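You operate a simulated robot arm through the tools that you are given. There is no shell and no other tool.

You are at the controls of a simulated robot arm. One attempt, no reset.

TASK
Take the pack of surface wipes on the top of the back desk and put it away on the lower deck of the trolley. Put the deposit holder marked "480" from the left end of the front desk on the ledge of the tall cupboard and the deposit holder labelled "260" on the white seal slip. Put the white cup from the top of the front desk in the flat green tray and the red cup in the middle blue file tray. Put the green glass from the left end of the front desk on the grey bundle there and the blue glass on the paper stack there. Lift the copier lid open. Do these in any order. Set down upright: deposit holder, cup, glass.
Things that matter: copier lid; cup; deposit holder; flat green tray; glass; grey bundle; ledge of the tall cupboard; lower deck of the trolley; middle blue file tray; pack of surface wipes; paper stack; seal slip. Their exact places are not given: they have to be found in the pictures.

Only the result counts: the job must be done as asked and must still hold three seconds after the hand-in. Knocking over, shifting, dropping, spilling or breaking anything else fails it. A push-on lid holds only when it is set on centred and level and pressed home; a screw cap is set on level and turned clockwise until tight.

THE ROBOT
A 6-joint arm with a two-finger parallel gripper on a trunk, on a base that moves. Base frame: it is fixed to the floor where the robot stands at the start and does not move with it; the origin is under the middle of the robot, x ahead of it, y to its left, z up; the surface under the hand at the start is at about z = 0.75. Units: m, degrees, N and s.
It reaches about 1.313 m from its shoulder. Its first joint turns from -166.0 to 166.0 degrees. Places, roughly: copier lid [5.4, -0.8, 1.1]; cup [2.5, -1.75, 0.75]; deposit holder [1, -1.75, 0.75]; flat green tray (32x19 cm) [5.14, -5.06, 0.78]; glass [1.5, -2, 0.75]; grey bundle [1.5, -1.75, 0.75]; ledge of the tall cupboard [-2.8, -1, 0.8]; lower deck of the trolley [-2.8, -8.1, 0.4]; middle blue file tray (25x30 cm) [1.58, 2.34, 0.78]; pack of surface wipes [0.75, 0, 0.75]; paper stack [1.25, -1.75, 0.75]; seal slip [1.25, -1.75, 0.75]. Payload 3.43 kg.
Tool frame: the origin (TCP) lies between the finger pads and is the grasp point; the fingertips stand 0.034 m ahead of it; z points along the fingers, y is the line along which they close. The gripper opens to 0.128 m. The fingers are 0.024 m wide and 0.012 m thick; the gripper's body (0.048 by 0.13 m) begins 0.096 m behind the TCP.
Orientation is told as [roll, pitch, yaw] about the base's x, y, z axes, in that order, counted from this pose: with the fingers straight down and closing along the base's y, the tool's x points along the base's -x, its y along +y and its z along -z.

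THE INTERFACE
- The arm moves only by the tool drive_tool. Its argument "commands" is a list of rows, each a list of 7 numbers: the shift along the tool's x, y, z in m, then the turn, a rotation vector about the tool's x, y, z in degrees, then the closure in counts, from 0 (fully open) to 255 (shut). In form: [[tx, ty, tz, ax, ay, az, grip], ...]. A call has 1 to 20 rows; each row is the pose to reach, as a shift and turn from the pose commanded when the call began, along the tool's axes at that moment. A row lasts 0.2 s, in which the tool goes at most 0.05 m and 8.6 degrees; a call with a longer step from one row to the next is refused whole, and so is a gripper value outside its range. Where a pose cannot be reached the arm comes as near as it can. A force on the tool above 40 N (or 10 N above the force at the start of the call, whichever is more), or a blocked arm, ends the call early, and 0.2 s more pass. The fingers move at their own pace (about 0.153 m/s each) and stop on an object; they squeeze with about 21 N. The grip force told is the motor's: it shows also when the fingers shut on nothing. Time passes only in rows, and 0.2 s behind the last, so rows that repeat a pose let the fingers close. The reply holds the time, the measured pose of the TCP, the force on the tool along the base axes, the opening and the grip force, in the units named above and with some noise, with the torque about the TCP (base axes, N m) and any sound that the robot's microphone picked up, and new pictures: "views" is both (left out), scene, wrist or none.
- Cameras (640 x 400 px; columns grow to the right, rows downward): "scene" is now at [0.1764, 0.1985, 1.2325]; the picture's right is [-0.26, -0.97, 0.00], its down [-0.31, 0.08, -0.95] and it looks along [0.92, -0.25, -0.32] (base axes); focal length 289 px, centre (320, 200). "wrist" rides on the gripper at [0.076, -0.011, -0.16] in the tool frame; the picture's right is [0.15, 0.99, 0.00], its down [-0.88, 0.13, -0.46] and it looks along [-0.45, 0.07, 0.89] (tool axes); focal length 234 px, centre (320, 200).
- steer(legs): drives the robot by 1 to 6 legs, each [ahead, left, turn to the left] in m, m and degrees, along the robot's own axes; the way and the turn of a leg run together, so that a leg with both is an arc; at most 1.5 m and 180 degrees a leg. The arm and the cameras ride along, it lands a little off, and it stops where it bumps. It gives what a move gives, and a new picture of the scene camera.
- turn_head(pan, tilt): turns the head with the scene camera to pan (to the left, within 143 degrees either way) and tilt (down, from -29 to 69), counted from straight ahead of the robot. It gives what a move gives, and a new picture of the scene camera.
- probe_pixels(camera, pixels): for up to 12 pixels [column, row] of the newest picture of that camera ("zoom" is the newest enlarged one), the place [x, y, z] in the base frame of the surface seen there, good to about 0.002 m, but the place of the scene camera against the robot may be out by one fixed shift of up to 0.012 m in any direction. The clock stands still meanwhile.
- close_up(camera, box): a new picture of the part [left, top, right, bottom] of that camera's present view, enlarged. The clock stands still meanwhile.
- close_job(): hands the job in; it is judged then, once.

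Unless the task says otherwise, let go and move clear before handing in.

The tools are called after "Call:" as a command line: name --pt "numbers of a row" for each row, then --argument value for the rest, lists and objects as JSON in quotes. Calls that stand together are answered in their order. drive_tool: Moves the arm, as the interface text tells. Its arguments: {"type":"object","properties":{"commands":{"type":"array"},"views":{"type":"string","enum":["both","scene","wrist","none"]}},"required":["commands"]} The other tools are called the same way: steer (legs) drives the base; turn_head (pan, tilt) turns the head that bears the scene camera; probe_pixels (camera, pixels) gives the place of the surface under pixels of a picture; close_up (camera, box) takes an enlarged picture of a part of a camera's view; close_job () hands the job in.

At the start:

```text
time: 0.0
ee_pos: [0.7569, -0.2178, 1.0582]
tcp_rot: [0.0, 0.1, 0.0]
ft_force: [0.1, 0.1, -0.3]
ft_torque: [0.0, -0.02, 0.0]
opening: 0.128
grip_force: 0.0
robot x, y, heading: [0.0029, 0.0018, 0.1]
head pan, tilt (commanded): [-15.0, 18.5]
```

scene: 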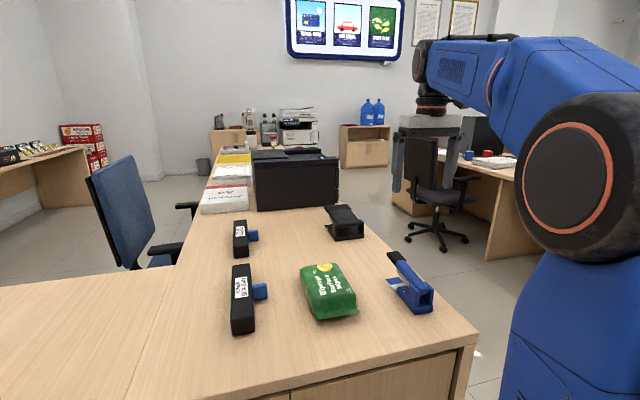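
wrist: 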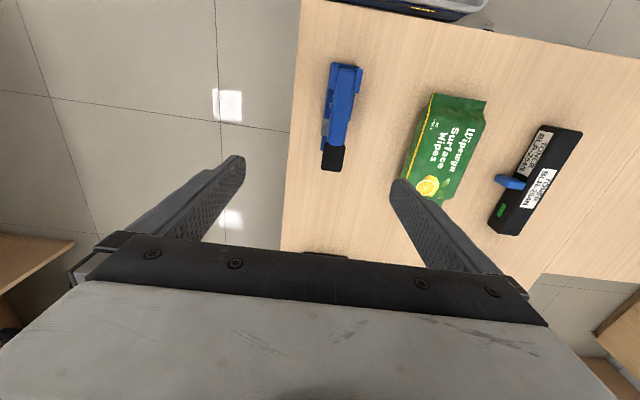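

The scene picture shows the green wipes pack at about (328, 292) on the desk ahead; the front desk is to the right behind the arm. I'll look around with the head before moving.

Call:
probe_pixels --camera "scene" --pixels '[[328, 275], [302, 268], [337, 264], [317, 318], [357, 298], [328, 292], [375, 400], [475, 345], [300, 120], [290, 110]]'

Call:
turn_head --pan -75 --tilt 20

```text
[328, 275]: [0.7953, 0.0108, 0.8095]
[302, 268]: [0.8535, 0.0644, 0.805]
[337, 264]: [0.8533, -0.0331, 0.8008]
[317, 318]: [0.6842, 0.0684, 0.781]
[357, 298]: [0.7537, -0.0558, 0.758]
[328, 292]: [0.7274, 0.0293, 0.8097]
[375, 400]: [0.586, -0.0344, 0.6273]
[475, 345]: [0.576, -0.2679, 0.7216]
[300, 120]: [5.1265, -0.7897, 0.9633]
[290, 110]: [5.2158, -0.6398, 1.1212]
```

```text
time: 1.3
ee_pos: [0.7567, -0.2185, 1.0579]
tcp_rot: [-0.1, 0.0, 0.0]
ft_force: [1.0, 0.4, -0.2]
ft_torque: [0.02, 0.03, 0.0]
opening: 0.1282
grip_force: 0.0
robot x, y, heading: [-0.0013, -0.0011, -0.1]
head pan, tilt (commanded): [-75.0, 20.0]
```

scene: 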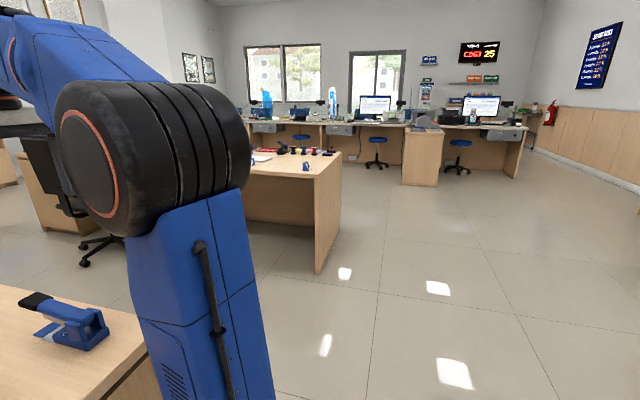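

The front desk's left end is at about (300, 165), with small objects on it, and the counter lies beyond. I'll look further round to the right, behind and to the left.

Call:
turn_head --pan -135 --tilt 15

Call:
turn_head --pan 135 --tilt 15

Call:
turn_head --pan 60 --tilt 20

```text
time: 2.6
ee_pos: [0.7563, -0.2201, 1.0587]
tcp_rot: [0.0, 0.1, 0.0]
ft_force: [0.2, 0.0, 0.3]
ft_torque: [-0.04, -0.01, 0.03]
opening: 0.1278
grip_force: 0.0
robot x, y, heading: [-0.0003, 0.0011, 0.2]
head pan, tilt (commanded): [-135.0, 15.0]
```

scene: 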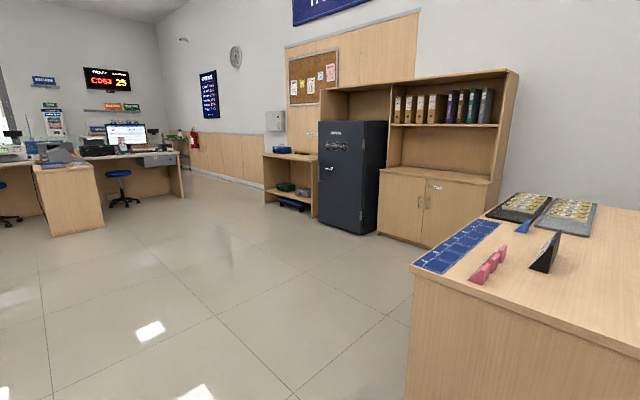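

```text
time: 6.3
ee_pos: [0.7569, -0.2187, 1.0584]
tcp_rot: [0.1, 0.0, 0.0]
ft_force: [-0.6, -0.1, -0.2]
ft_torque: [-0.02, -0.01, 0.0]
opening: 0.1281
grip_force: 0.1
robot x, y, heading: [0.0016, 0.0009, 0.2]
head pan, tilt (commanded): [135.0, 15.0]
```

scene: 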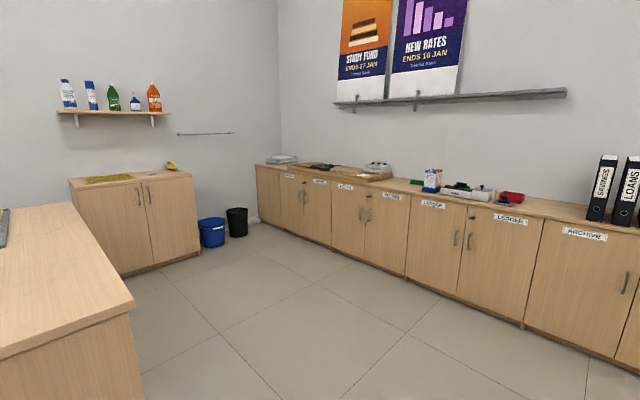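

```text
time: 7.8
ee_pos: [0.7564, -0.2184, 1.058]
tcp_rot: [0.1, 0.1, -0.1]
ft_force: [-0.8, 0.1, 0.2]
ft_torque: [0.0, 0.02, -0.03]
opening: 0.1282
grip_force: 0.0
robot x, y, heading: [-0.0, -0.0008, -0.0]
head pan, tilt (commanded): [60.0, 20.0]
```

scene: 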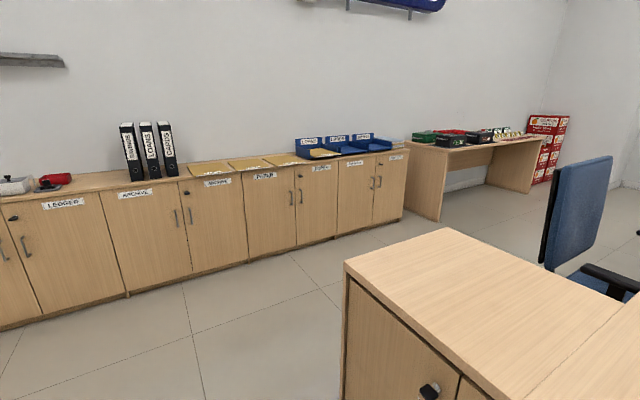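

The blue file trays are at (310–385, 145) on the left-hand sideboard. I'll probe them and then survey the cupboard side again.

Call:
probe_pixels --camera "scene" --pixels '[[312, 142], [338, 139], [364, 137], [345, 152], [375, 147], [320, 155], [443, 229], [345, 265], [300, 240], [400, 220], [180, 310], [500, 250]]'

Call:
close_up --camera "scene" --box '[270, 110, 430, 210]'

Call:
turn_head --pan -135 --tilt 15

```text
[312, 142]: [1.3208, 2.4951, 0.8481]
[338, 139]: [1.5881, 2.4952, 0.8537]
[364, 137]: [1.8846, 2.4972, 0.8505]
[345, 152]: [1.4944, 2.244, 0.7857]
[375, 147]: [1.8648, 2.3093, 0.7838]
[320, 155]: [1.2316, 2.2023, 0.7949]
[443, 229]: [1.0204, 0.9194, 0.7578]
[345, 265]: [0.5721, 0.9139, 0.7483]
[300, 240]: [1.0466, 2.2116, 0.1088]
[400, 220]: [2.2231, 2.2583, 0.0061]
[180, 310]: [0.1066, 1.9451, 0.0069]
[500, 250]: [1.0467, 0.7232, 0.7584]
```

```text
4.00 times, centred on (350, 160) of scene
```

zoom: 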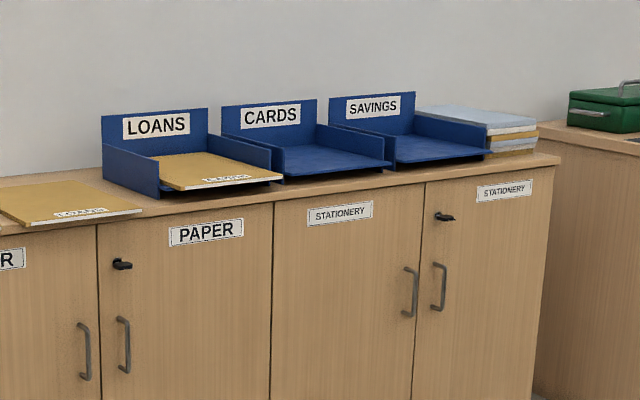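

```text
time: 10.7
ee_pos: [0.757, -0.2182, 1.0579]
tcp_rot: [-0.1, -0.1, 0.0]
ft_force: [-0.4, -0.5, 0.2]
ft_torque: [0.0, 0.02, 0.01]
opening: 0.128
grip_force: 0.1
robot x, y, heading: [-0.0021, 0.001, -0.2]
head pan, tilt (commanded): [-135.0, 15.0]
```

scene: 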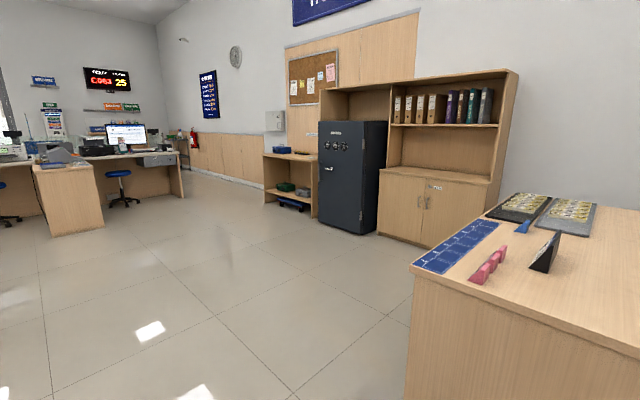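

The middle tray (CARDS) is empty. Now probing the cupboard ledge around (440,170) and the safe, the shelf and the nearby table.

Call:
probe_pixels --camera "scene" --pixels '[[390, 170], [440, 175], [485, 182], [440, 150], [385, 235], [430, 245], [290, 155], [290, 190], [360, 225], [415, 270], [500, 215], [180, 145]]'

Call:
close_up --camera "scene" --box '[120, 90, 280, 190]'

Call:
close_up --camera "scene" --box '[360, 100, 520, 200]'

```text
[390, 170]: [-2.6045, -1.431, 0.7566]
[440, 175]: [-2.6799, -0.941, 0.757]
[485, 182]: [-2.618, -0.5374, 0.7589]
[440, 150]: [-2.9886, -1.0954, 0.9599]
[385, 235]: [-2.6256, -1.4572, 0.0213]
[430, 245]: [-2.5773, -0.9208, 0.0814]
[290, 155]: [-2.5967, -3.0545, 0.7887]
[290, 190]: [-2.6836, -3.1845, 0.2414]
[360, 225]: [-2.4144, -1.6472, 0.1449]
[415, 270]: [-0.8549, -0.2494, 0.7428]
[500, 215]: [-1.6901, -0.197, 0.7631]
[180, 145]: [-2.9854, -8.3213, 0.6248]
```

```text
4.00 times, centred on (200, 140) of scene
```

zoom: 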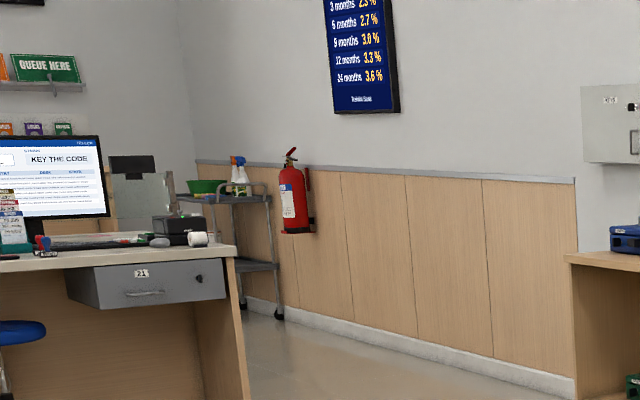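

```text
4.00 times, centred on (440, 150) of scene
```

zoom: 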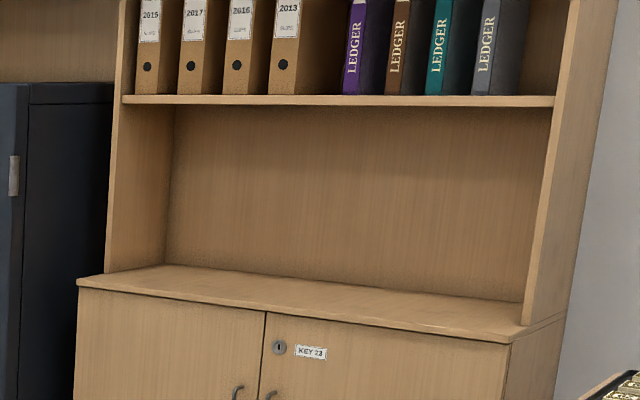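

The ledge is at z≈0.757 (x −2.98…−2.58, y −1.45…−0.53), and the trolley sits at the far end of the room in the zoom at (240, 230). I'll start with the wipes, so I turn the head back and probe the pack in the wrist picture.

Call:
turn_head --pan -5 --tilt 35

Call:
probe_pixels --camera "wrist" --pixels '[[436, 98], [482, 103], [408, 172], [455, 190], [445, 140], [420, 130], [470, 150], [395, 230], [360, 110], [500, 180]]'

```text
time: 12.8
ee_pos: [0.7558, -0.2181, 1.0575]
tcp_rot: [0.0, 0.0, 0.0]
ft_force: [-0.6, 0.0, -1.1]
ft_torque: [0.02, 0.03, 0.02]
opening: 0.128
grip_force: 0.1
robot x, y, heading: [-0.0024, 0.0045, -0.0]
head pan, tilt (commanded): [-5.0, 35.0]
```

scene: 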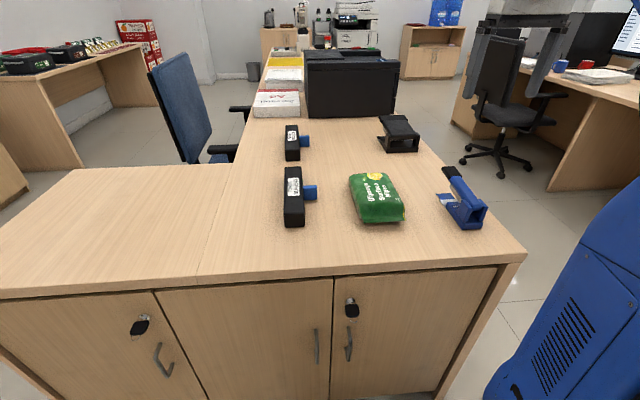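

```text
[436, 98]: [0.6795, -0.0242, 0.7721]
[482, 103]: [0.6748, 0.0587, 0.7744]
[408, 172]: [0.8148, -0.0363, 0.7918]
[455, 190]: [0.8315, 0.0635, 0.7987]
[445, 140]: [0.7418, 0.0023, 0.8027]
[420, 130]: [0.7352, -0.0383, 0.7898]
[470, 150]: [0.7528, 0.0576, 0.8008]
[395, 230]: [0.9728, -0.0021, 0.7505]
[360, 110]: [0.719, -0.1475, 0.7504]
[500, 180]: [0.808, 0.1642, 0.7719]
```

From the wrist probes the pack spans x 0.675–0.855, y −0.036–0.063, with its top at 0.803 and the desk at 0.7505; the scene camera reads about 7 mm high. I'll move above the pack and look again.

Call:
drive_tool --pt "-0.0015 0.0385 0.017 0 0 0 0" --pt "-0.003 0.077 0.033 0 0 0 0" --pt "-0.0045 0.1155 0.05 0 0 0 0" --pt "-0.006 0.154 0.067 0 0 0 0" --pt "-0.0075 0.1925 0.083 0 0 0 0" --pt "-0.009 0.231 0.1 0 0 0 0"

```text
time: 14.2
ee_pos: [0.766, 0.0119, 0.9599]
tcp_rot: [0.1, 0.0, 0.0]
ft_force: [-0.8, -0.3, 0.9]
ft_torque: [-0.03, -0.03, 0.0]
opening: 0.1278
grip_force: 0.0
robot x, y, heading: [-0.0001, -0.0024, -0.0]
head pan, tilt (commanded): [-5.0, 35.0]
```

scene: 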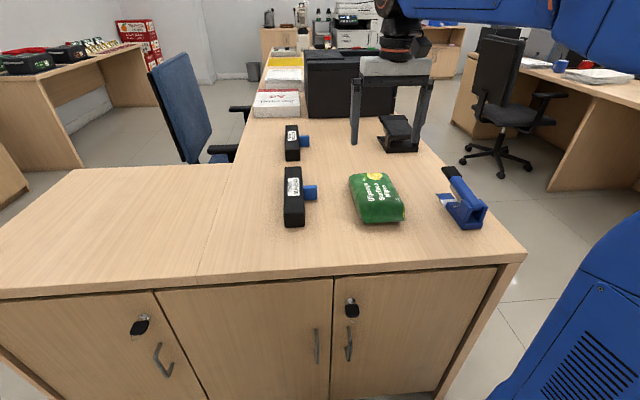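
wrist: 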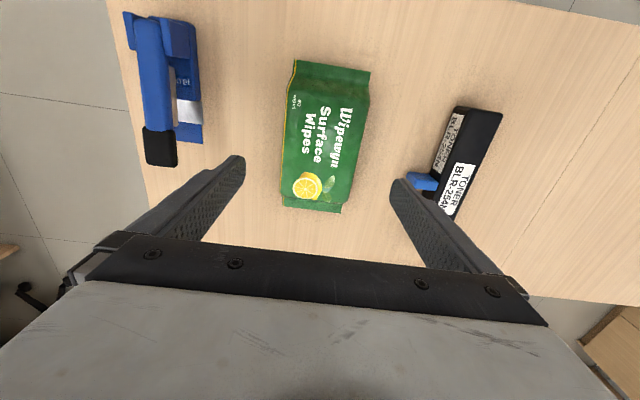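

The gripper is above the pack, which is at (325, 135) in the wrist picture. I'll probe its edges to get its yaw.

Call:
probe_pixels --camera "wrist" --pixels '[[295, 64], [368, 74], [284, 200], [338, 210], [288, 130], [360, 140], [293, 90], [366, 100], [285, 170], [350, 180], [432, 185], [410, 150]]'

```text
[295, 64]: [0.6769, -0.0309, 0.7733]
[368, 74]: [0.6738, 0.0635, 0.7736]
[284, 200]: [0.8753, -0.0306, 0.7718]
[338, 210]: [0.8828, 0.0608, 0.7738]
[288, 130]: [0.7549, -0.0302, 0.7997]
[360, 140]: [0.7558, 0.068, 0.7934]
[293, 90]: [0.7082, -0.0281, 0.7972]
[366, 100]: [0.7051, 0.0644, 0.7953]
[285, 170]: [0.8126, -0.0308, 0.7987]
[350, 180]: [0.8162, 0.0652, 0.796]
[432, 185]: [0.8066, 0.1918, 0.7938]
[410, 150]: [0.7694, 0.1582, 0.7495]
```

The pack is square to the base: x 0.675–0.882, y −0.031–0.066, about 0.096 wide. I'll lower over its middle, close and lift.

Call:
drive_tool --pt "-0.012 0.0045 0.045 0 0 0 0" --pt "-0.012 0.0045 0.09 0 0 0 0" --pt "-0.012 0.0045 0.135 0 0 0 0" --pt "-0.012 0.0045 0.166 0 0 0 0" --pt "-0.012 0.0045 0.166 0 0 0 0" --views "both"

```text
time: 15.4
ee_pos: [0.7775, 0.0177, 0.7907]
tcp_rot: [0.0, 0.1, 0.0]
ft_force: [0.2, -0.5, -0.3]
ft_torque: [0.01, 0.0, 0.0]
opening: 0.128
grip_force: 0.0
robot x, y, heading: [-0.0027, -0.0037, 0.1]
head pan, tilt (commanded): [-5.0, 35.0]
```

scene: 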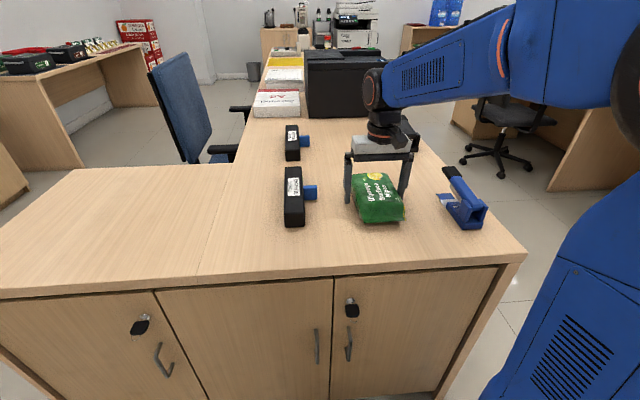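
wrist: 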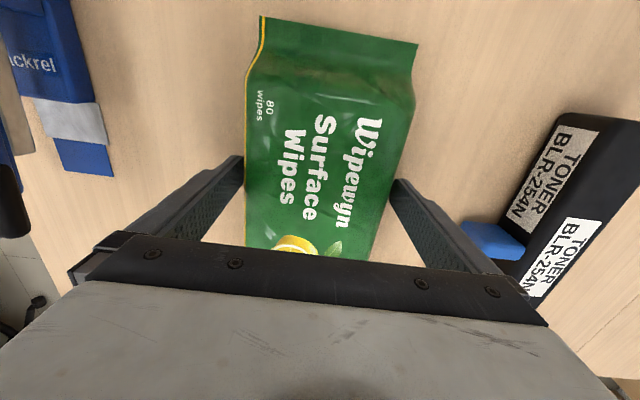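

The fingers straddle the pack cleanly. Closing, then lifting.

Call:
drive_tool --pt "0 0 0 0 0 0 255" --pt "0 0 0 0 0 0 255" --pt "0 0 0 0 0 0 255" --pt "0 0 -0.03 0 0 0 255" --pt "0 0 -0.08 0 0 0 255" --pt "0 0 -0.13 0 0 0 255" --pt "0 0 -0.18 0 0 0 255" --pt "0 0 -0.23 0 0 0 255"

```text
time: 17.2
ee_pos: [0.78, 0.0182, 1.0231]
tcp_rot: [-0.1, 0.0, 0.0]
ft_force: [0.2, 0.5, -4.3]
ft_torque: [-0.03, 0.07, -0.03]
opening: 0.1109
grip_force: 21.7
robot x, y, heading: [0.0062, -0.0013, 0.1]
head pan, tilt (commanded): [-5.0, 35.0]
```

scene: 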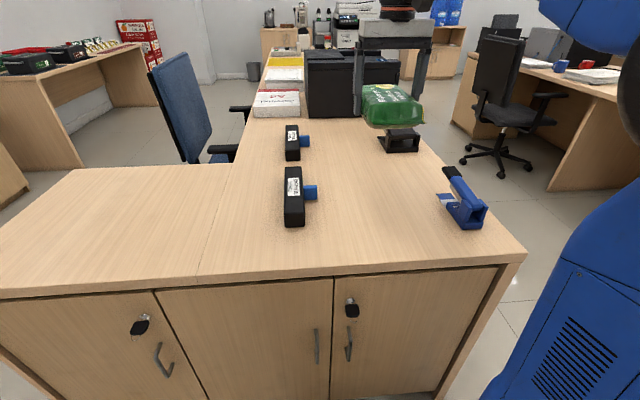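
wrist: 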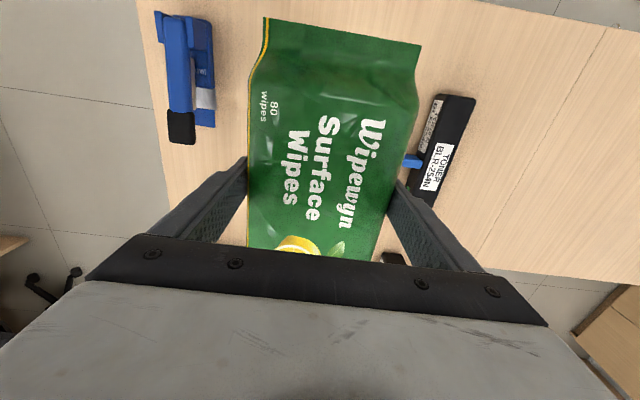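

The pack is held (opening 0.111, about 4.4 N weight). I'll strafe clear of the desk, turn to face −y, and survey the front desk on the way.

Call:
steer --legs '[[-0.1, -0.3, 0], [0, 0, -90]]'

Call:
turn_head --pan 40 --tilt 25

```text
time: 23.2
ee_pos: [-0.0938, -1.0845, 1.0232]
tcp_rot: [-0.1, 0.0, -90.8]
ft_force: [0.0, 0.0, -4.3]
ft_torque: [0.04, -0.02, 0.0]
opening: 0.1109
grip_force: 20.8
robot x, y, heading: [-0.1019, -0.3009, -90.5]
head pan, tilt (commanded): [-5.0, 35.0]
```

scene: 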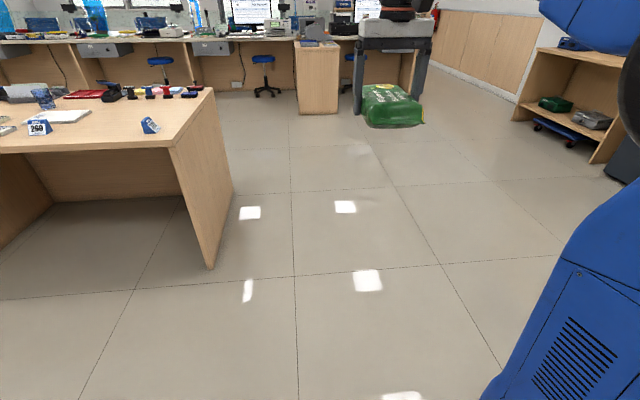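

```text
time: 24.3
ee_pos: [-0.0946, -1.0836, 1.023]
tcp_rot: [0.0, 0.1, -90.8]
ft_force: [0.4, 0.0, -3.8]
ft_torque: [0.0, 0.01, -0.02]
opening: 0.1108
grip_force: 21.0
robot x, y, heading: [-0.0986, -0.3049, -90.8]
head pan, tilt (commanded): [40.0, 25.0]
```

scene: 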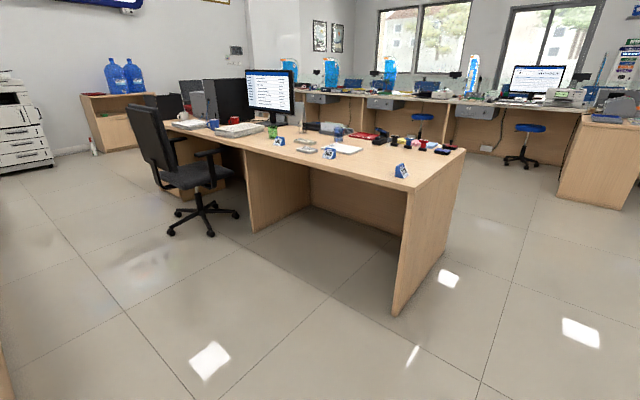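

The front desk is now in plain view with the cups, glasses and blue holders on it. I'll zoom in and probe.

Call:
close_up --camera "scene" --box '[160, 100, 320, 200]'

Call:
close_up --camera "scene" --box '[260, 100, 420, 200]'

Call:
close_up --camera "scene" --box '[360, 100, 480, 175]'

Call:
probe_pixels --camera "scene" --pixels '[[212, 122], [234, 121], [272, 130], [338, 130], [279, 142], [328, 153], [401, 170], [463, 150], [407, 190], [345, 149], [305, 148], [170, 123]]'

```text
4.00 times, centred on (240, 150) of scene
```

zoom: 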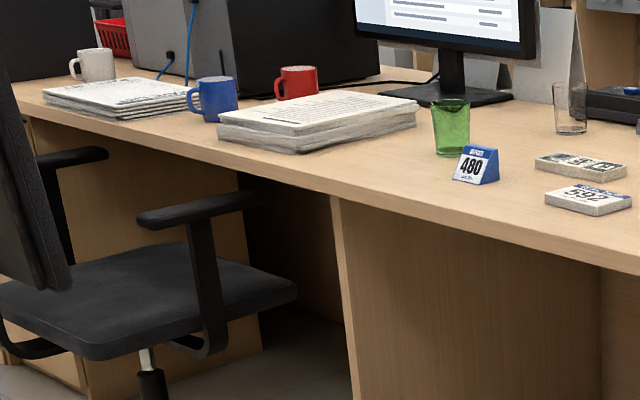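

```text
4.00 times, centred on (340, 150) of scene
```

zoom: 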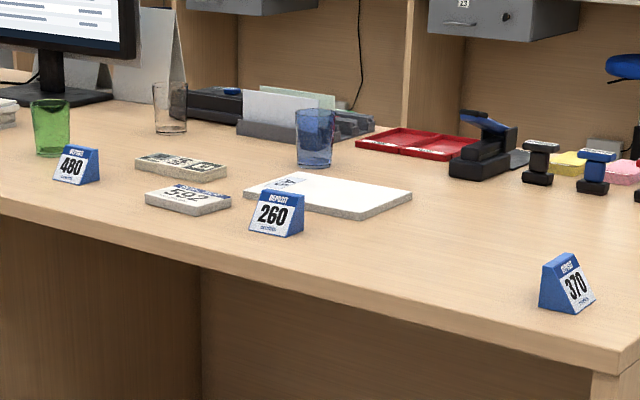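

```text
5.33 times, centred on (420, 138) of scene
```

zoom: 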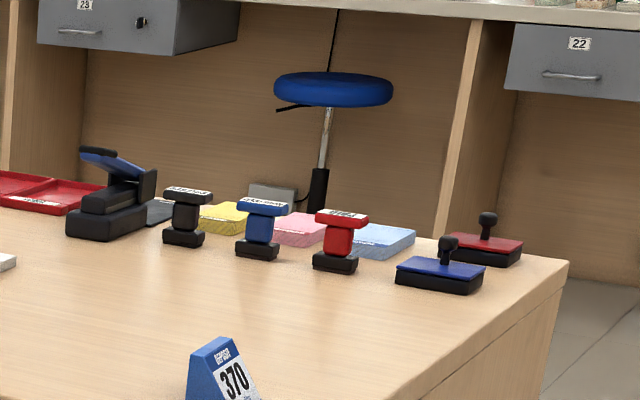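

```text
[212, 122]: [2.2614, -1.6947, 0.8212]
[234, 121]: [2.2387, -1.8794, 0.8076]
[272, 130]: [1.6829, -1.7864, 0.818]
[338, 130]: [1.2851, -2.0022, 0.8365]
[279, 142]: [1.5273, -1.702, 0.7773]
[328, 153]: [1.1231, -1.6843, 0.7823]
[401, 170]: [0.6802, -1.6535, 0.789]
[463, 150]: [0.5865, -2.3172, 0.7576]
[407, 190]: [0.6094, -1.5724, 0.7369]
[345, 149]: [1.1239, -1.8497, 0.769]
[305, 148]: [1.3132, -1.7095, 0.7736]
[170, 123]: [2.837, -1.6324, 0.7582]
```

Holders 480 at (1.53,−1.70), 260 at (1.12,−1.69) and 370 as a distractor; green glass, clear glass, blue glass, two grey bundles and a white stack are also visible. Next I look towards the trolley to plan the drive.

Call:
turn_head --pan -15 --tilt 12

```text
time: 25.5
ee_pos: [-0.0938, -1.0841, 1.0238]
tcp_rot: [0.0, 0.1, -90.8]
ft_force: [0.4, -0.5, -4.4]
ft_torque: [-0.01, 0.02, 0.0]
opening: 0.1112
grip_force: 21.4
robot x, y, heading: [-0.0977, -0.3077, -90.8]
head pan, tilt (commanded): [-15.0, 12.0]
```

scene: 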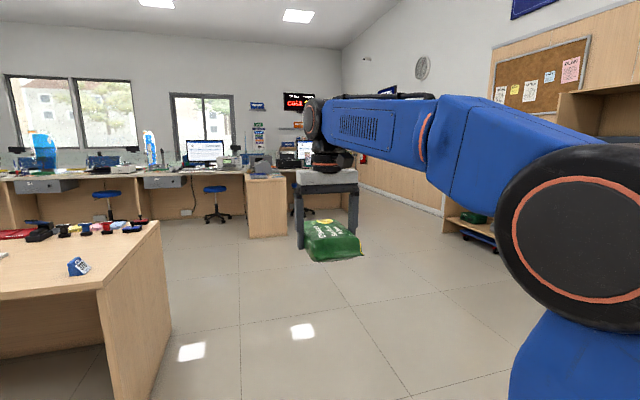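

Call:
probe_pixels --camera "scene" --pixels '[[250, 235], [288, 235], [265, 180], [160, 245], [370, 215], [385, 180], [210, 218], [420, 210]]'

Call:
steer --legs '[[1.0, -0.9, 0], [1.5, -0.3, 0]]'

```text
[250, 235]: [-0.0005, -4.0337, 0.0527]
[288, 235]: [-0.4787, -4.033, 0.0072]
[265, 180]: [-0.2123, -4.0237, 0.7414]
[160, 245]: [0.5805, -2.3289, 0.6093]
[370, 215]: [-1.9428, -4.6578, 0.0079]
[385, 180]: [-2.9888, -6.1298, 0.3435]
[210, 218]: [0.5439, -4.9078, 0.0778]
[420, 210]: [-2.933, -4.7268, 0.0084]
```

```text
refused: leg 2 is longer than a leg can be; nothing moved
```

The teller divider's face is at y≈−4.03, x −0.48…0, and the aisle runs along x≈−1.5. I'll drive down it in shorter legs.

Call:
steer --legs '[[0.9, -0.9, 0], [1.3, -0.35, 0], [1.0, 0, 0]]'

```text
time: 43.1
ee_pos: [-1.488, -4.2622, 1.0226]
tcp_rot: [0.1, 0.0, -93.3]
ft_force: [0.2, -0.7, -3.4]
ft_torque: [0.0, -0.04, -0.01]
opening: 0.1109
grip_force: 20.4
robot x, y, heading: [-1.4638, -3.4806, -93.1]
head pan, tilt (commanded): [-15.0, 12.0]
```

scene: 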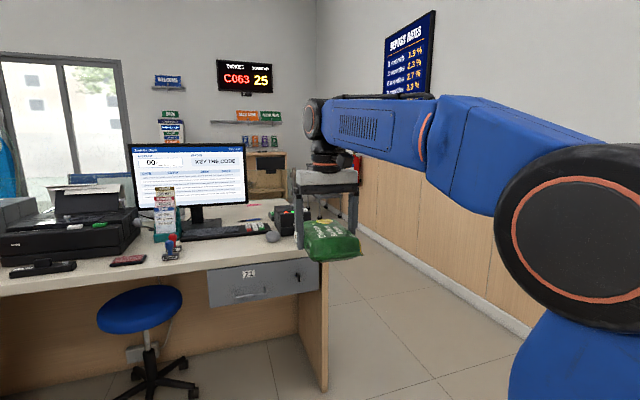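

I'm at (−1.46, −3.48) with the teller desk ahead; its right end is at about (325, 300). I'll probe it for clearance.

Call:
probe_pixels --camera "scene" --pixels '[[322, 300], [325, 385], [285, 245], [250, 205], [365, 225], [345, 275], [500, 350], [270, 160]]'

Call:
turn_head --pan -2 --tilt 15

```text
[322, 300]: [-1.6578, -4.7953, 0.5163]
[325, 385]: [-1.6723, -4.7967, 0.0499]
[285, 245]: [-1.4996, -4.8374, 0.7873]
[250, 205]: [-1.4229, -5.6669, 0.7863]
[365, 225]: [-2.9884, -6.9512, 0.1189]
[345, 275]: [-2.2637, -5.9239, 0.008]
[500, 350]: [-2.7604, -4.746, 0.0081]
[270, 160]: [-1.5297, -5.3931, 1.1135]
```

```text
time: 43.9
ee_pos: [-1.4878, -4.2613, 1.0229]
tcp_rot: [0.0, 0.0, -93.2]
ft_force: [0.0, 0.9, -4.0]
ft_torque: [0.0, 0.02, 0.02]
opening: 0.1111
grip_force: 20.7
robot x, y, heading: [-1.462, -3.4835, -93.2]
head pan, tilt (commanded): [-2.0, 15.0]
```

scene: 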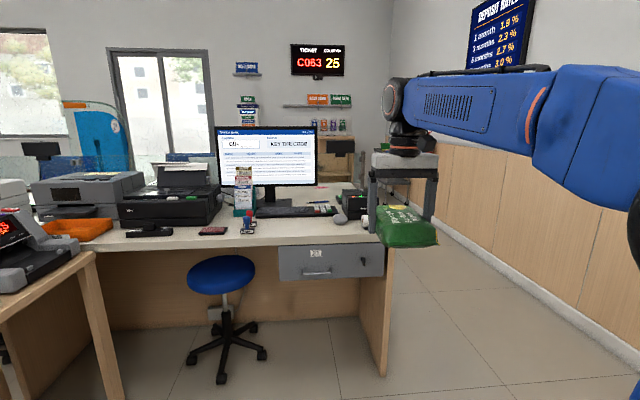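

The desk ends at x≈−1.66 and the wall is at −2.99, so I'll shift right to x≈−2.33 before going on.

Call:
steer --legs '[[0, -0.86, 3.0], [0.8, 0, 0]]'

Call:
turn_head --pan 10 --tilt 18

```text
time: 48.0
ee_pos: [-2.1861, -4.2367, 1.0225]
tcp_rot: [0.0, 0.2, -89.9]
ft_force: [-0.4, 0.0, -4.1]
ft_torque: [-0.01, 0.03, 0.0]
opening: 0.1108
grip_force: 21.2
robot x, y, heading: [-2.2057, -3.455, -90.0]
head pan, tilt (commanded): [-2.0, 15.0]
stopped in leg 1: the robot was blocked; the commanded pose is now the measured one
```

scene: 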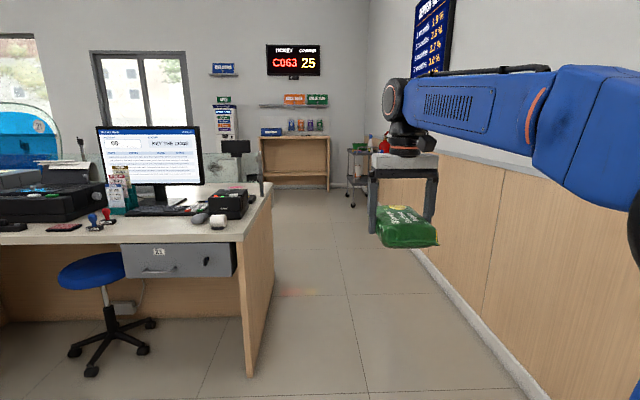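

```text
time: 48.8
ee_pos: [-2.1866, -4.2355, 1.0217]
tcp_rot: [0.1, 0.1, -89.8]
ft_force: [-0.4, -0.7, -4.7]
ft_torque: [0.05, 0.0, -0.01]
opening: 0.1111
grip_force: 21.1
robot x, y, heading: [-2.2063, -3.4601, -89.9]
head pan, tilt (commanded): [10.0, 18.0]
```

scene: 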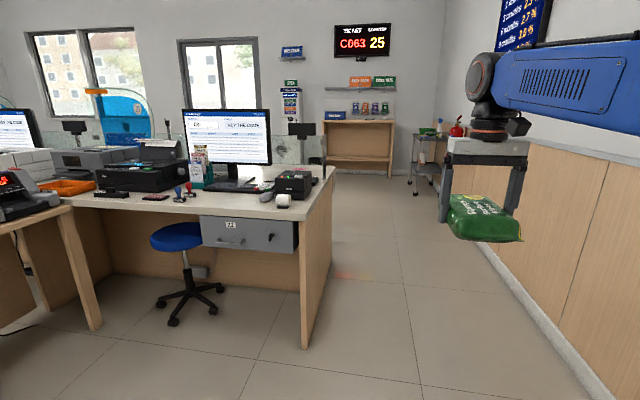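

The base bumped at x≈−2.2 (the shelf unit at my right), so its half-width is roughly 0.35. I'll back off left, go ahead past it, then centre in the aisle.

Call:
steer --legs '[[0, 0.08, 0], [0.7, 0, 0], [0.15, -0.18, 0], [0.9, 0, 0]]'

```text
time: 59.0
ee_pos: [-2.3076, -5.9956, 1.0231]
tcp_rot: [0.0, 0.0, -90.8]
ft_force: [0.4, -1.0, -3.9]
ft_torque: [0.01, 0.01, -0.06]
opening: 0.1109
grip_force: 20.8
robot x, y, heading: [-2.3142, -5.2183, -90.6]
head pan, tilt (commanded): [10.0, 18.0]
```

scene: 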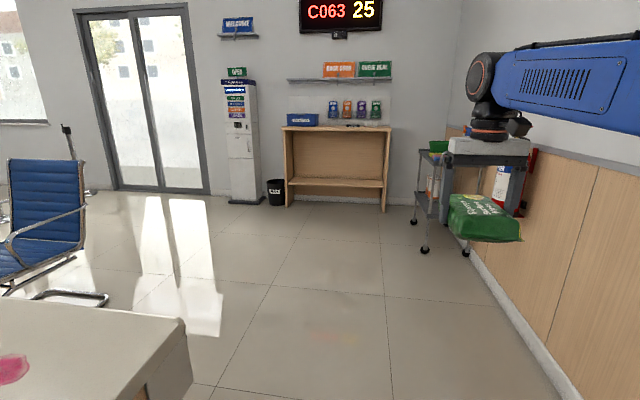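

The trolley is now visible at (430, 190). I'll drive closer and swing left a little for a clear view of its lower deck.

Call:
steer --legs '[[1.2, 0.5, 0]]'

Call:
turn_head --pan -20 --tilt 30

```text
time: 65.4
ee_pos: [-1.7849, -7.1728, 1.0219]
tcp_rot: [0.0, 0.1, -89.2]
ft_force: [0.4, 0.2, -3.9]
ft_torque: [0.06, 0.0, 0.02]
opening: 0.111
grip_force: 21.0
robot x, y, heading: [-1.8126, -6.3942, -89.1]
head pan, tilt (commanded): [10.0, 18.0]
```

scene: 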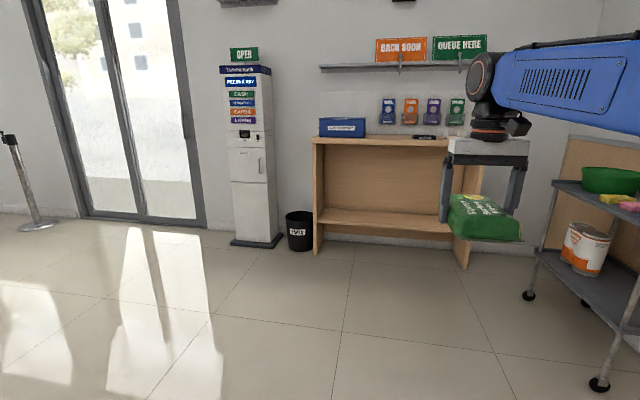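

```text
time: 66.4
ee_pos: [-1.784, -7.174, 1.0222]
tcp_rot: [0.0, 0.1, -89.1]
ft_force: [-0.3, -0.1, -4.4]
ft_torque: [-0.01, -0.03, 0.0]
opening: 0.1106
grip_force: 21.2
robot x, y, heading: [-1.8138, -6.3958, -89.4]
head pan, tilt (commanded): [-20.0, 30.0]
```

scene: 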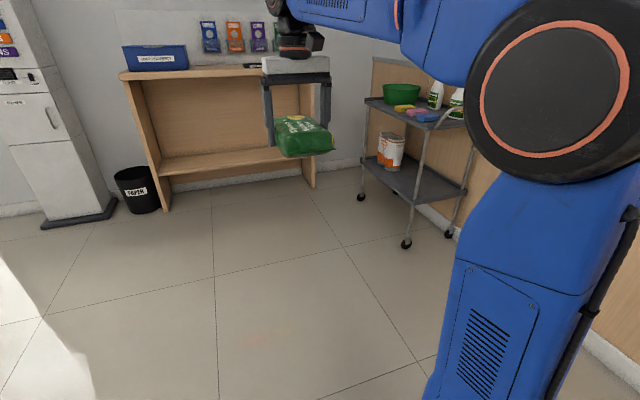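

Call:
close_up --camera "scene" --box '[340, 70, 500, 170]'

Call:
close_up --camera "scene" --box '[340, 130, 500, 230]'

Call:
probe_pixels --camera "scene" --pixels '[[408, 205], [365, 175], [430, 185], [400, 180], [462, 190], [385, 155], [415, 125], [370, 100], [440, 125], [416, 180], [360, 195], [405, 243]]'

```text
4.00 times, centred on (420, 120) of scene
```

zoom: 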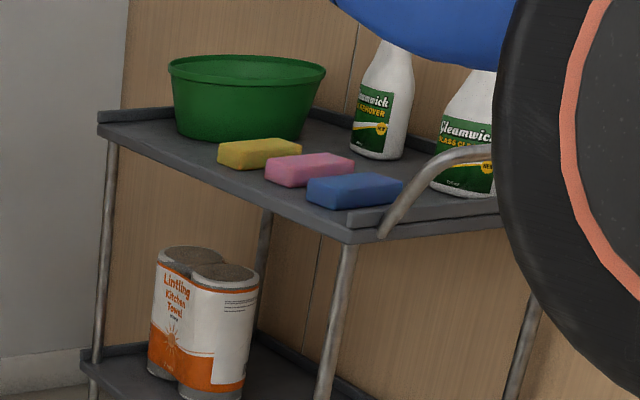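

```text
4.00 times, centred on (420, 180) of scene
```

zoom: 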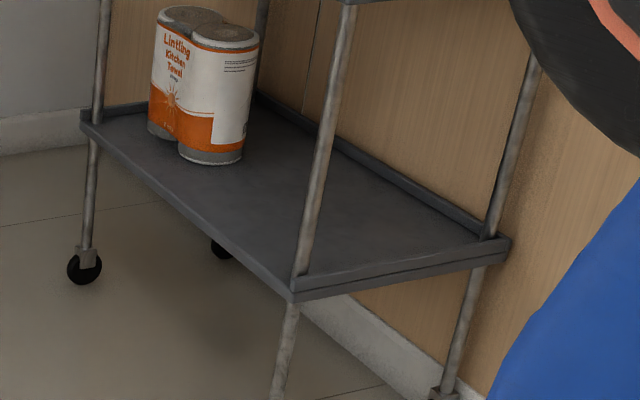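

```text
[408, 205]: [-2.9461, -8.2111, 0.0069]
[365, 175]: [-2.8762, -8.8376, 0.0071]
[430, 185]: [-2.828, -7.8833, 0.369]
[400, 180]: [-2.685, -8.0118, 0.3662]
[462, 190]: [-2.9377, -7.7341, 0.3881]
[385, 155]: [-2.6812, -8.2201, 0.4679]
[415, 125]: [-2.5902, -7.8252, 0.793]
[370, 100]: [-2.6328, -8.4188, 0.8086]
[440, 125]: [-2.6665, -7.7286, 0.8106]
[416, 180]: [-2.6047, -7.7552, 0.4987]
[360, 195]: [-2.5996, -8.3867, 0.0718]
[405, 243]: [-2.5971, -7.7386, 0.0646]
```

The lower deck is at z≈0.36, spans x −2.95…−2.60, y −8.42…−7.73, and is free for y > −8.1 (towel rolls further on). I'll turn here to face −x and check what is behind and beside me.

Call:
steer --legs '[[0, 0, -90]]'

Call:
turn_head --pan 120 --tilt 30

Call:
turn_head --pan 65 --tilt 30

```text
time: 70.6
ee_pos: [-2.5925, -6.4346, 1.023]
tcp_rot: [-0.1, 0.2, -178.4]
ft_force: [-0.3, -1.3, -4.8]
ft_torque: [0.01, -0.01, 0.04]
opening: 0.111
grip_force: 21.3
robot x, y, heading: [-1.8136, -6.3986, -178.4]
head pan, tilt (commanded): [-20.0, 30.0]
```

scene: 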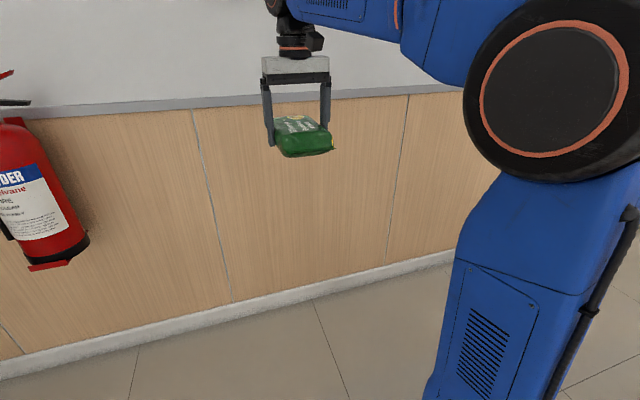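

```text
time: 72.8
ee_pos: [-2.5927, -6.4353, 1.0218]
tcp_rot: [0.0, 0.2, -178.3]
ft_force: [0.0, -0.9, -5.0]
ft_torque: [0.03, -0.01, 0.02]
opening: 0.1112
grip_force: 21.3
robot x, y, heading: [-1.817, -6.3921, -178.3]
head pan, tilt (commanded): [120.0, 30.0]
```

scene: 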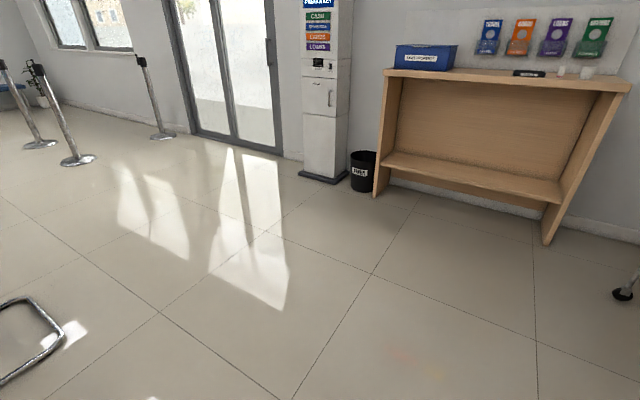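

```text
time: 74.0
ee_pos: [-2.5925, -6.4344, 1.0243]
tcp_rot: [-0.1, 0.1, -178.4]
ft_force: [0.4, 0.3, -4.3]
ft_torque: [0.02, -0.02, 0.0]
opening: 0.1109
grip_force: 20.9
robot x, y, heading: [-1.8137, -6.3941, -178.2]
head pan, tilt (commanded): [65.0, 30.0]
```

scene: 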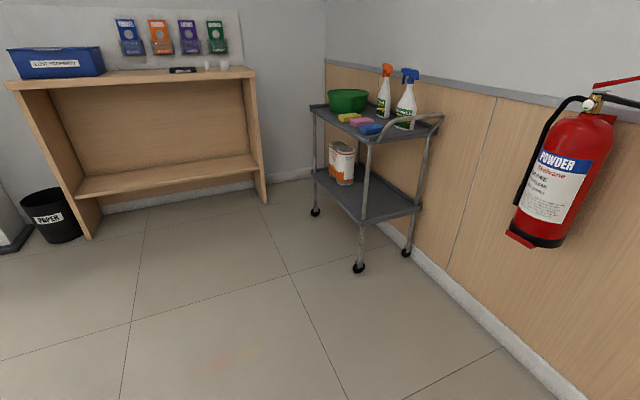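

The trolley is clear ahead-left at (370, 160), but its bottles stand tall, so I must swing in with the arm drawn back. I check the chair leg behind before backing up.

Call:
turn_head --pan 140 --tilt 30

Call:
probe_pixels --camera "scene" --pixels '[[100, 340], [160, 330], [60, 300], [200, 300], [20, 360], [40, 250]]'

```text
time: 75.5
ee_pos: [-2.593, -6.4355, 1.0233]
tcp_rot: [0.1, 0.1, -178.2]
ft_force: [-0.5, 0.3, -4.7]
ft_torque: [-0.01, -0.01, -0.02]
opening: 0.1108
grip_force: 21.1
robot x, y, heading: [-1.8184, -6.3934, -178.3]
head pan, tilt (commanded): [140.0, 30.0]
```

scene: 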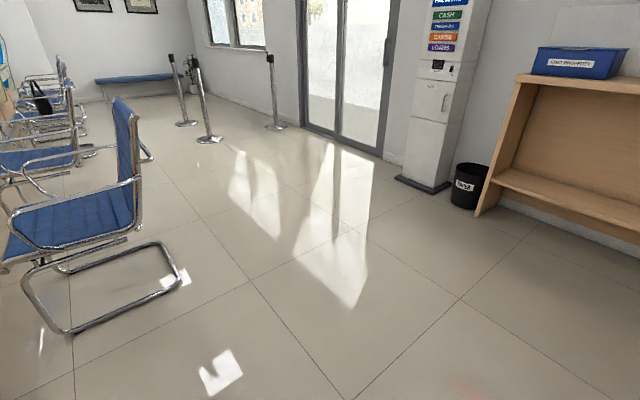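

```text
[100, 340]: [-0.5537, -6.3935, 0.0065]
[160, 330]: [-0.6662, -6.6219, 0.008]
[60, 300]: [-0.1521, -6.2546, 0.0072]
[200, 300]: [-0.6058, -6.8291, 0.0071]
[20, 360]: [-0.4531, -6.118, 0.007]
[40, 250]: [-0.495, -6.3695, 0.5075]
```

The chair is no nearer than x≈−0.65, so backing up to x≈−1.45 is safe. I'll go there and strafe until level with the free part of the trolley.

Call:
steer --legs '[[-0.32, 0.6, 0], [0, 0.95, -1.7]]'

Call:
turn_head --pan 10 --tilt 30

```text
time: 83.9
ee_pos: [-2.2468, -7.9545, 1.0214]
tcp_rot: [0.0, 0.1, 179.4]
ft_force: [0.0, -0.4, -5.2]
ft_torque: [0.0, -0.04, -0.01]
opening: 0.1109
grip_force: 21.2
robot x, y, heading: [-1.4663, -7.9455, 179.6]
head pan, tilt (commanded): [140.0, 30.0]
```

scene: 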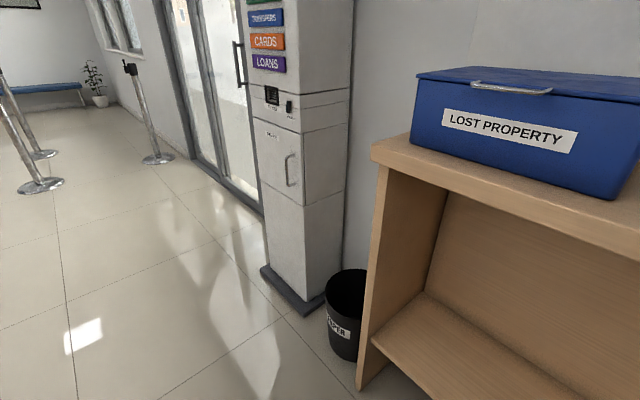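

```text
time: 86.0
ee_pos: [-2.247, -7.9549, 1.0226]
tcp_rot: [0.0, 0.2, 179.4]
ft_force: [0.3, -0.8, -4.3]
ft_torque: [0.02, -0.04, 0.03]
opening: 0.1109
grip_force: 20.9
robot x, y, heading: [-1.4664, -7.9451, 179.6]
head pan, tilt (commanded): [10.0, 30.0]
```

scene: 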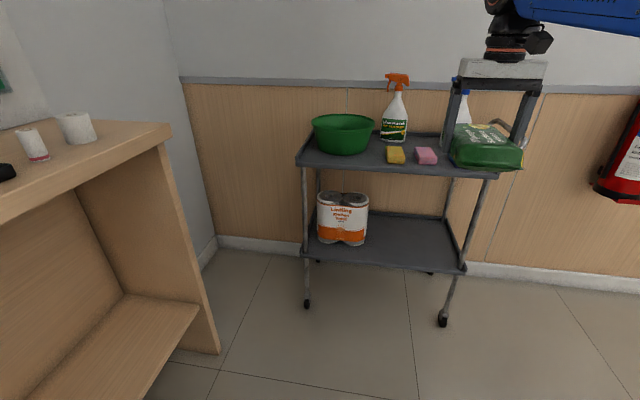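

The pack hangs at x≈−2.25, clear of the trolley (edge −2.60). I'll lower the tool and turn it 90° so the pack's long side runs along the trolley.

Call:
drive_tool --pt "0 0 0.03 0 0 8.2 255" --pt "0 0 0.06 0 0 16.4 255" --pt "0 0 0.09 0 0 24.6 255" --pt "0 0 0.12 0 0 32.8 255" --pt "0 0 0.15 0 0 41 255" --pt "0 0 0.18 0 0 49.2 255" --pt "0 0 0.21 0 0 57.4 255" --pt "0 0 0.24 0 0 65.6 255" --pt "0 0 0.27 0 0 73.8 255" --pt "0 0 0.3 0 0 82 255" --pt "0 0 0.33 0 0 90 255"

```text
time: 88.4
ee_pos: [-2.2461, -7.9511, 0.6938]
tcp_rot: [0.0, 0.1, 89.3]
ft_force: [1.2, 0.6, -3.8]
ft_torque: [0.03, 0.01, 0.03]
opening: 0.1108
grip_force: 20.6
robot x, y, heading: [-1.4633, -7.9495, 179.6]
head pan, tilt (commanded): [10.0, 30.0]
```

scene: 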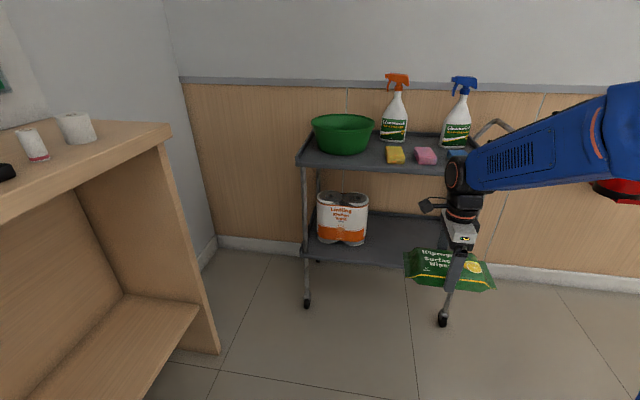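
wrist: 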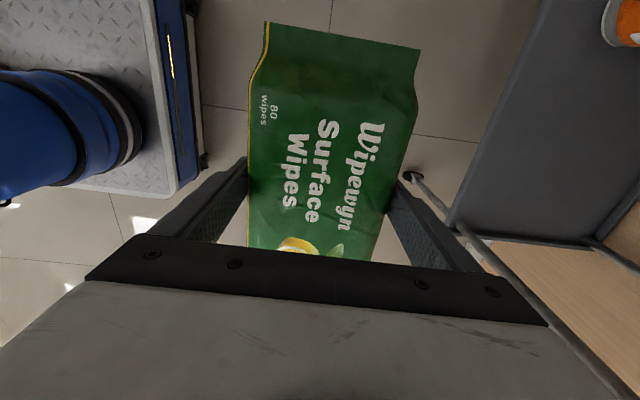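

The tool now has its x axis along −y with the pack parallel to the trolley. I'll tilt it 35° so the fingers point down and inward, and lower to about z 0.46.

Call:
drive_tool --pt "0 0 0.04 -6 0 0 255" --pt "0 0 0.08 -12 0 0 255" --pt "0 0 0.12 -18 0 0 255" --pt "0 0 0.16 -24 0 0 255" --pt "0 0 0.2 -30 0 0 255" --pt "0 0 0.235 -35 0 0 255"

```text
time: 89.8
ee_pos: [-2.2537, -7.9516, 0.5275]
tcp_rot: [27.3, 0.1, 89.7]
ft_force: [0.6, 0.5, -4.3]
ft_torque: [-0.02, -0.04, -0.02]
opening: 0.1108
grip_force: 21.1
out of reach, approached as far as the arm can: row 5, 6
robot x, y, heading: [-1.4663, -7.9415, 179.5]
head pan, tilt (commanded): [10.0, 30.0]
```

scene: 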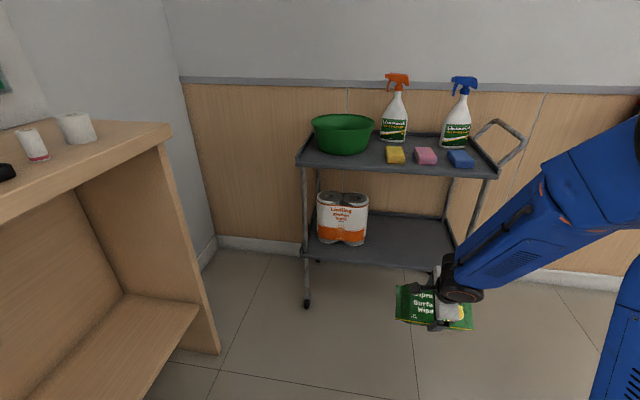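
wrist: 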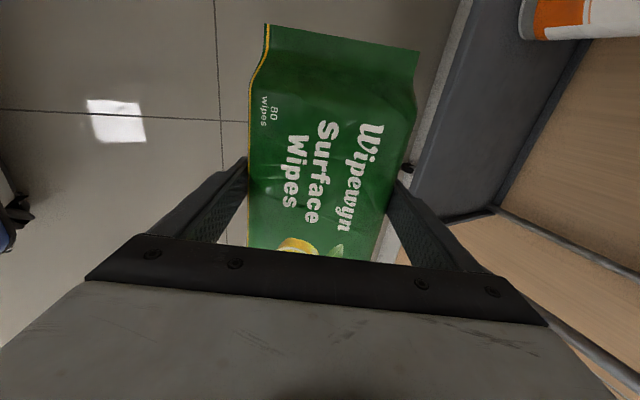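

The arm stopped short at tilt 27° and z 0.528, so that pose is out of reach this close to the trunk. I'll extend the arm 0.15 m further ahead, where lower and more tilted poses should be reachable.

Call:
drive_tool --pt "0 0.033 0.017 0 0 0 255" --pt "0 0.066 0.034 0 0 0 255" --pt "0 0.1 0.052 0 0 0 255" --pt "0 0.133 0.069 0 0 0 255"

```text
time: 90.8
ee_pos: [-2.4022, -7.9523, 0.5275]
tcp_rot: [27.3, 0.1, 89.4]
ft_force: [-0.3, -1.6, -3.1]
ft_torque: [-0.04, -0.05, 0.01]
opening: 0.111
grip_force: 20.9
robot x, y, heading: [-1.4679, -7.9456, 179.6]
head pan, tilt (commanded): [10.0, 30.0]
```

scene: 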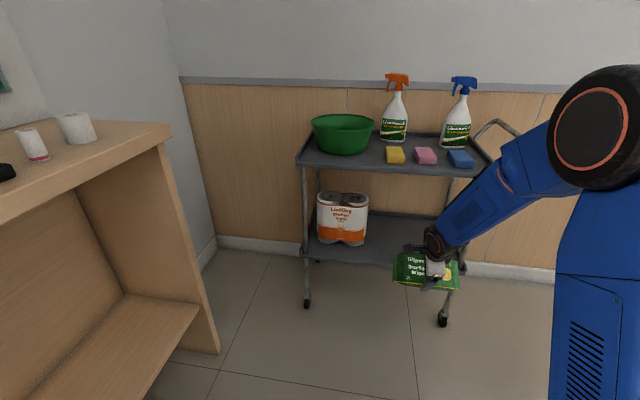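
wrist: 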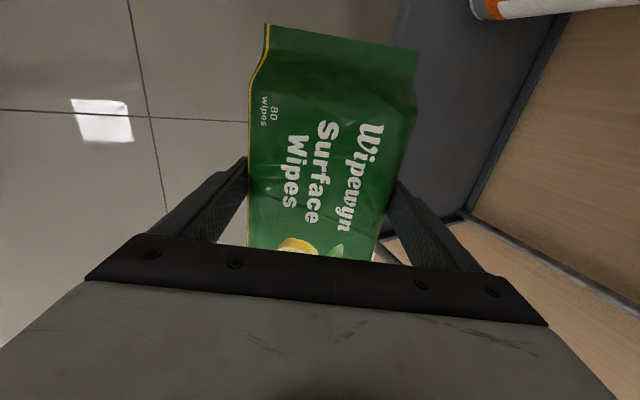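

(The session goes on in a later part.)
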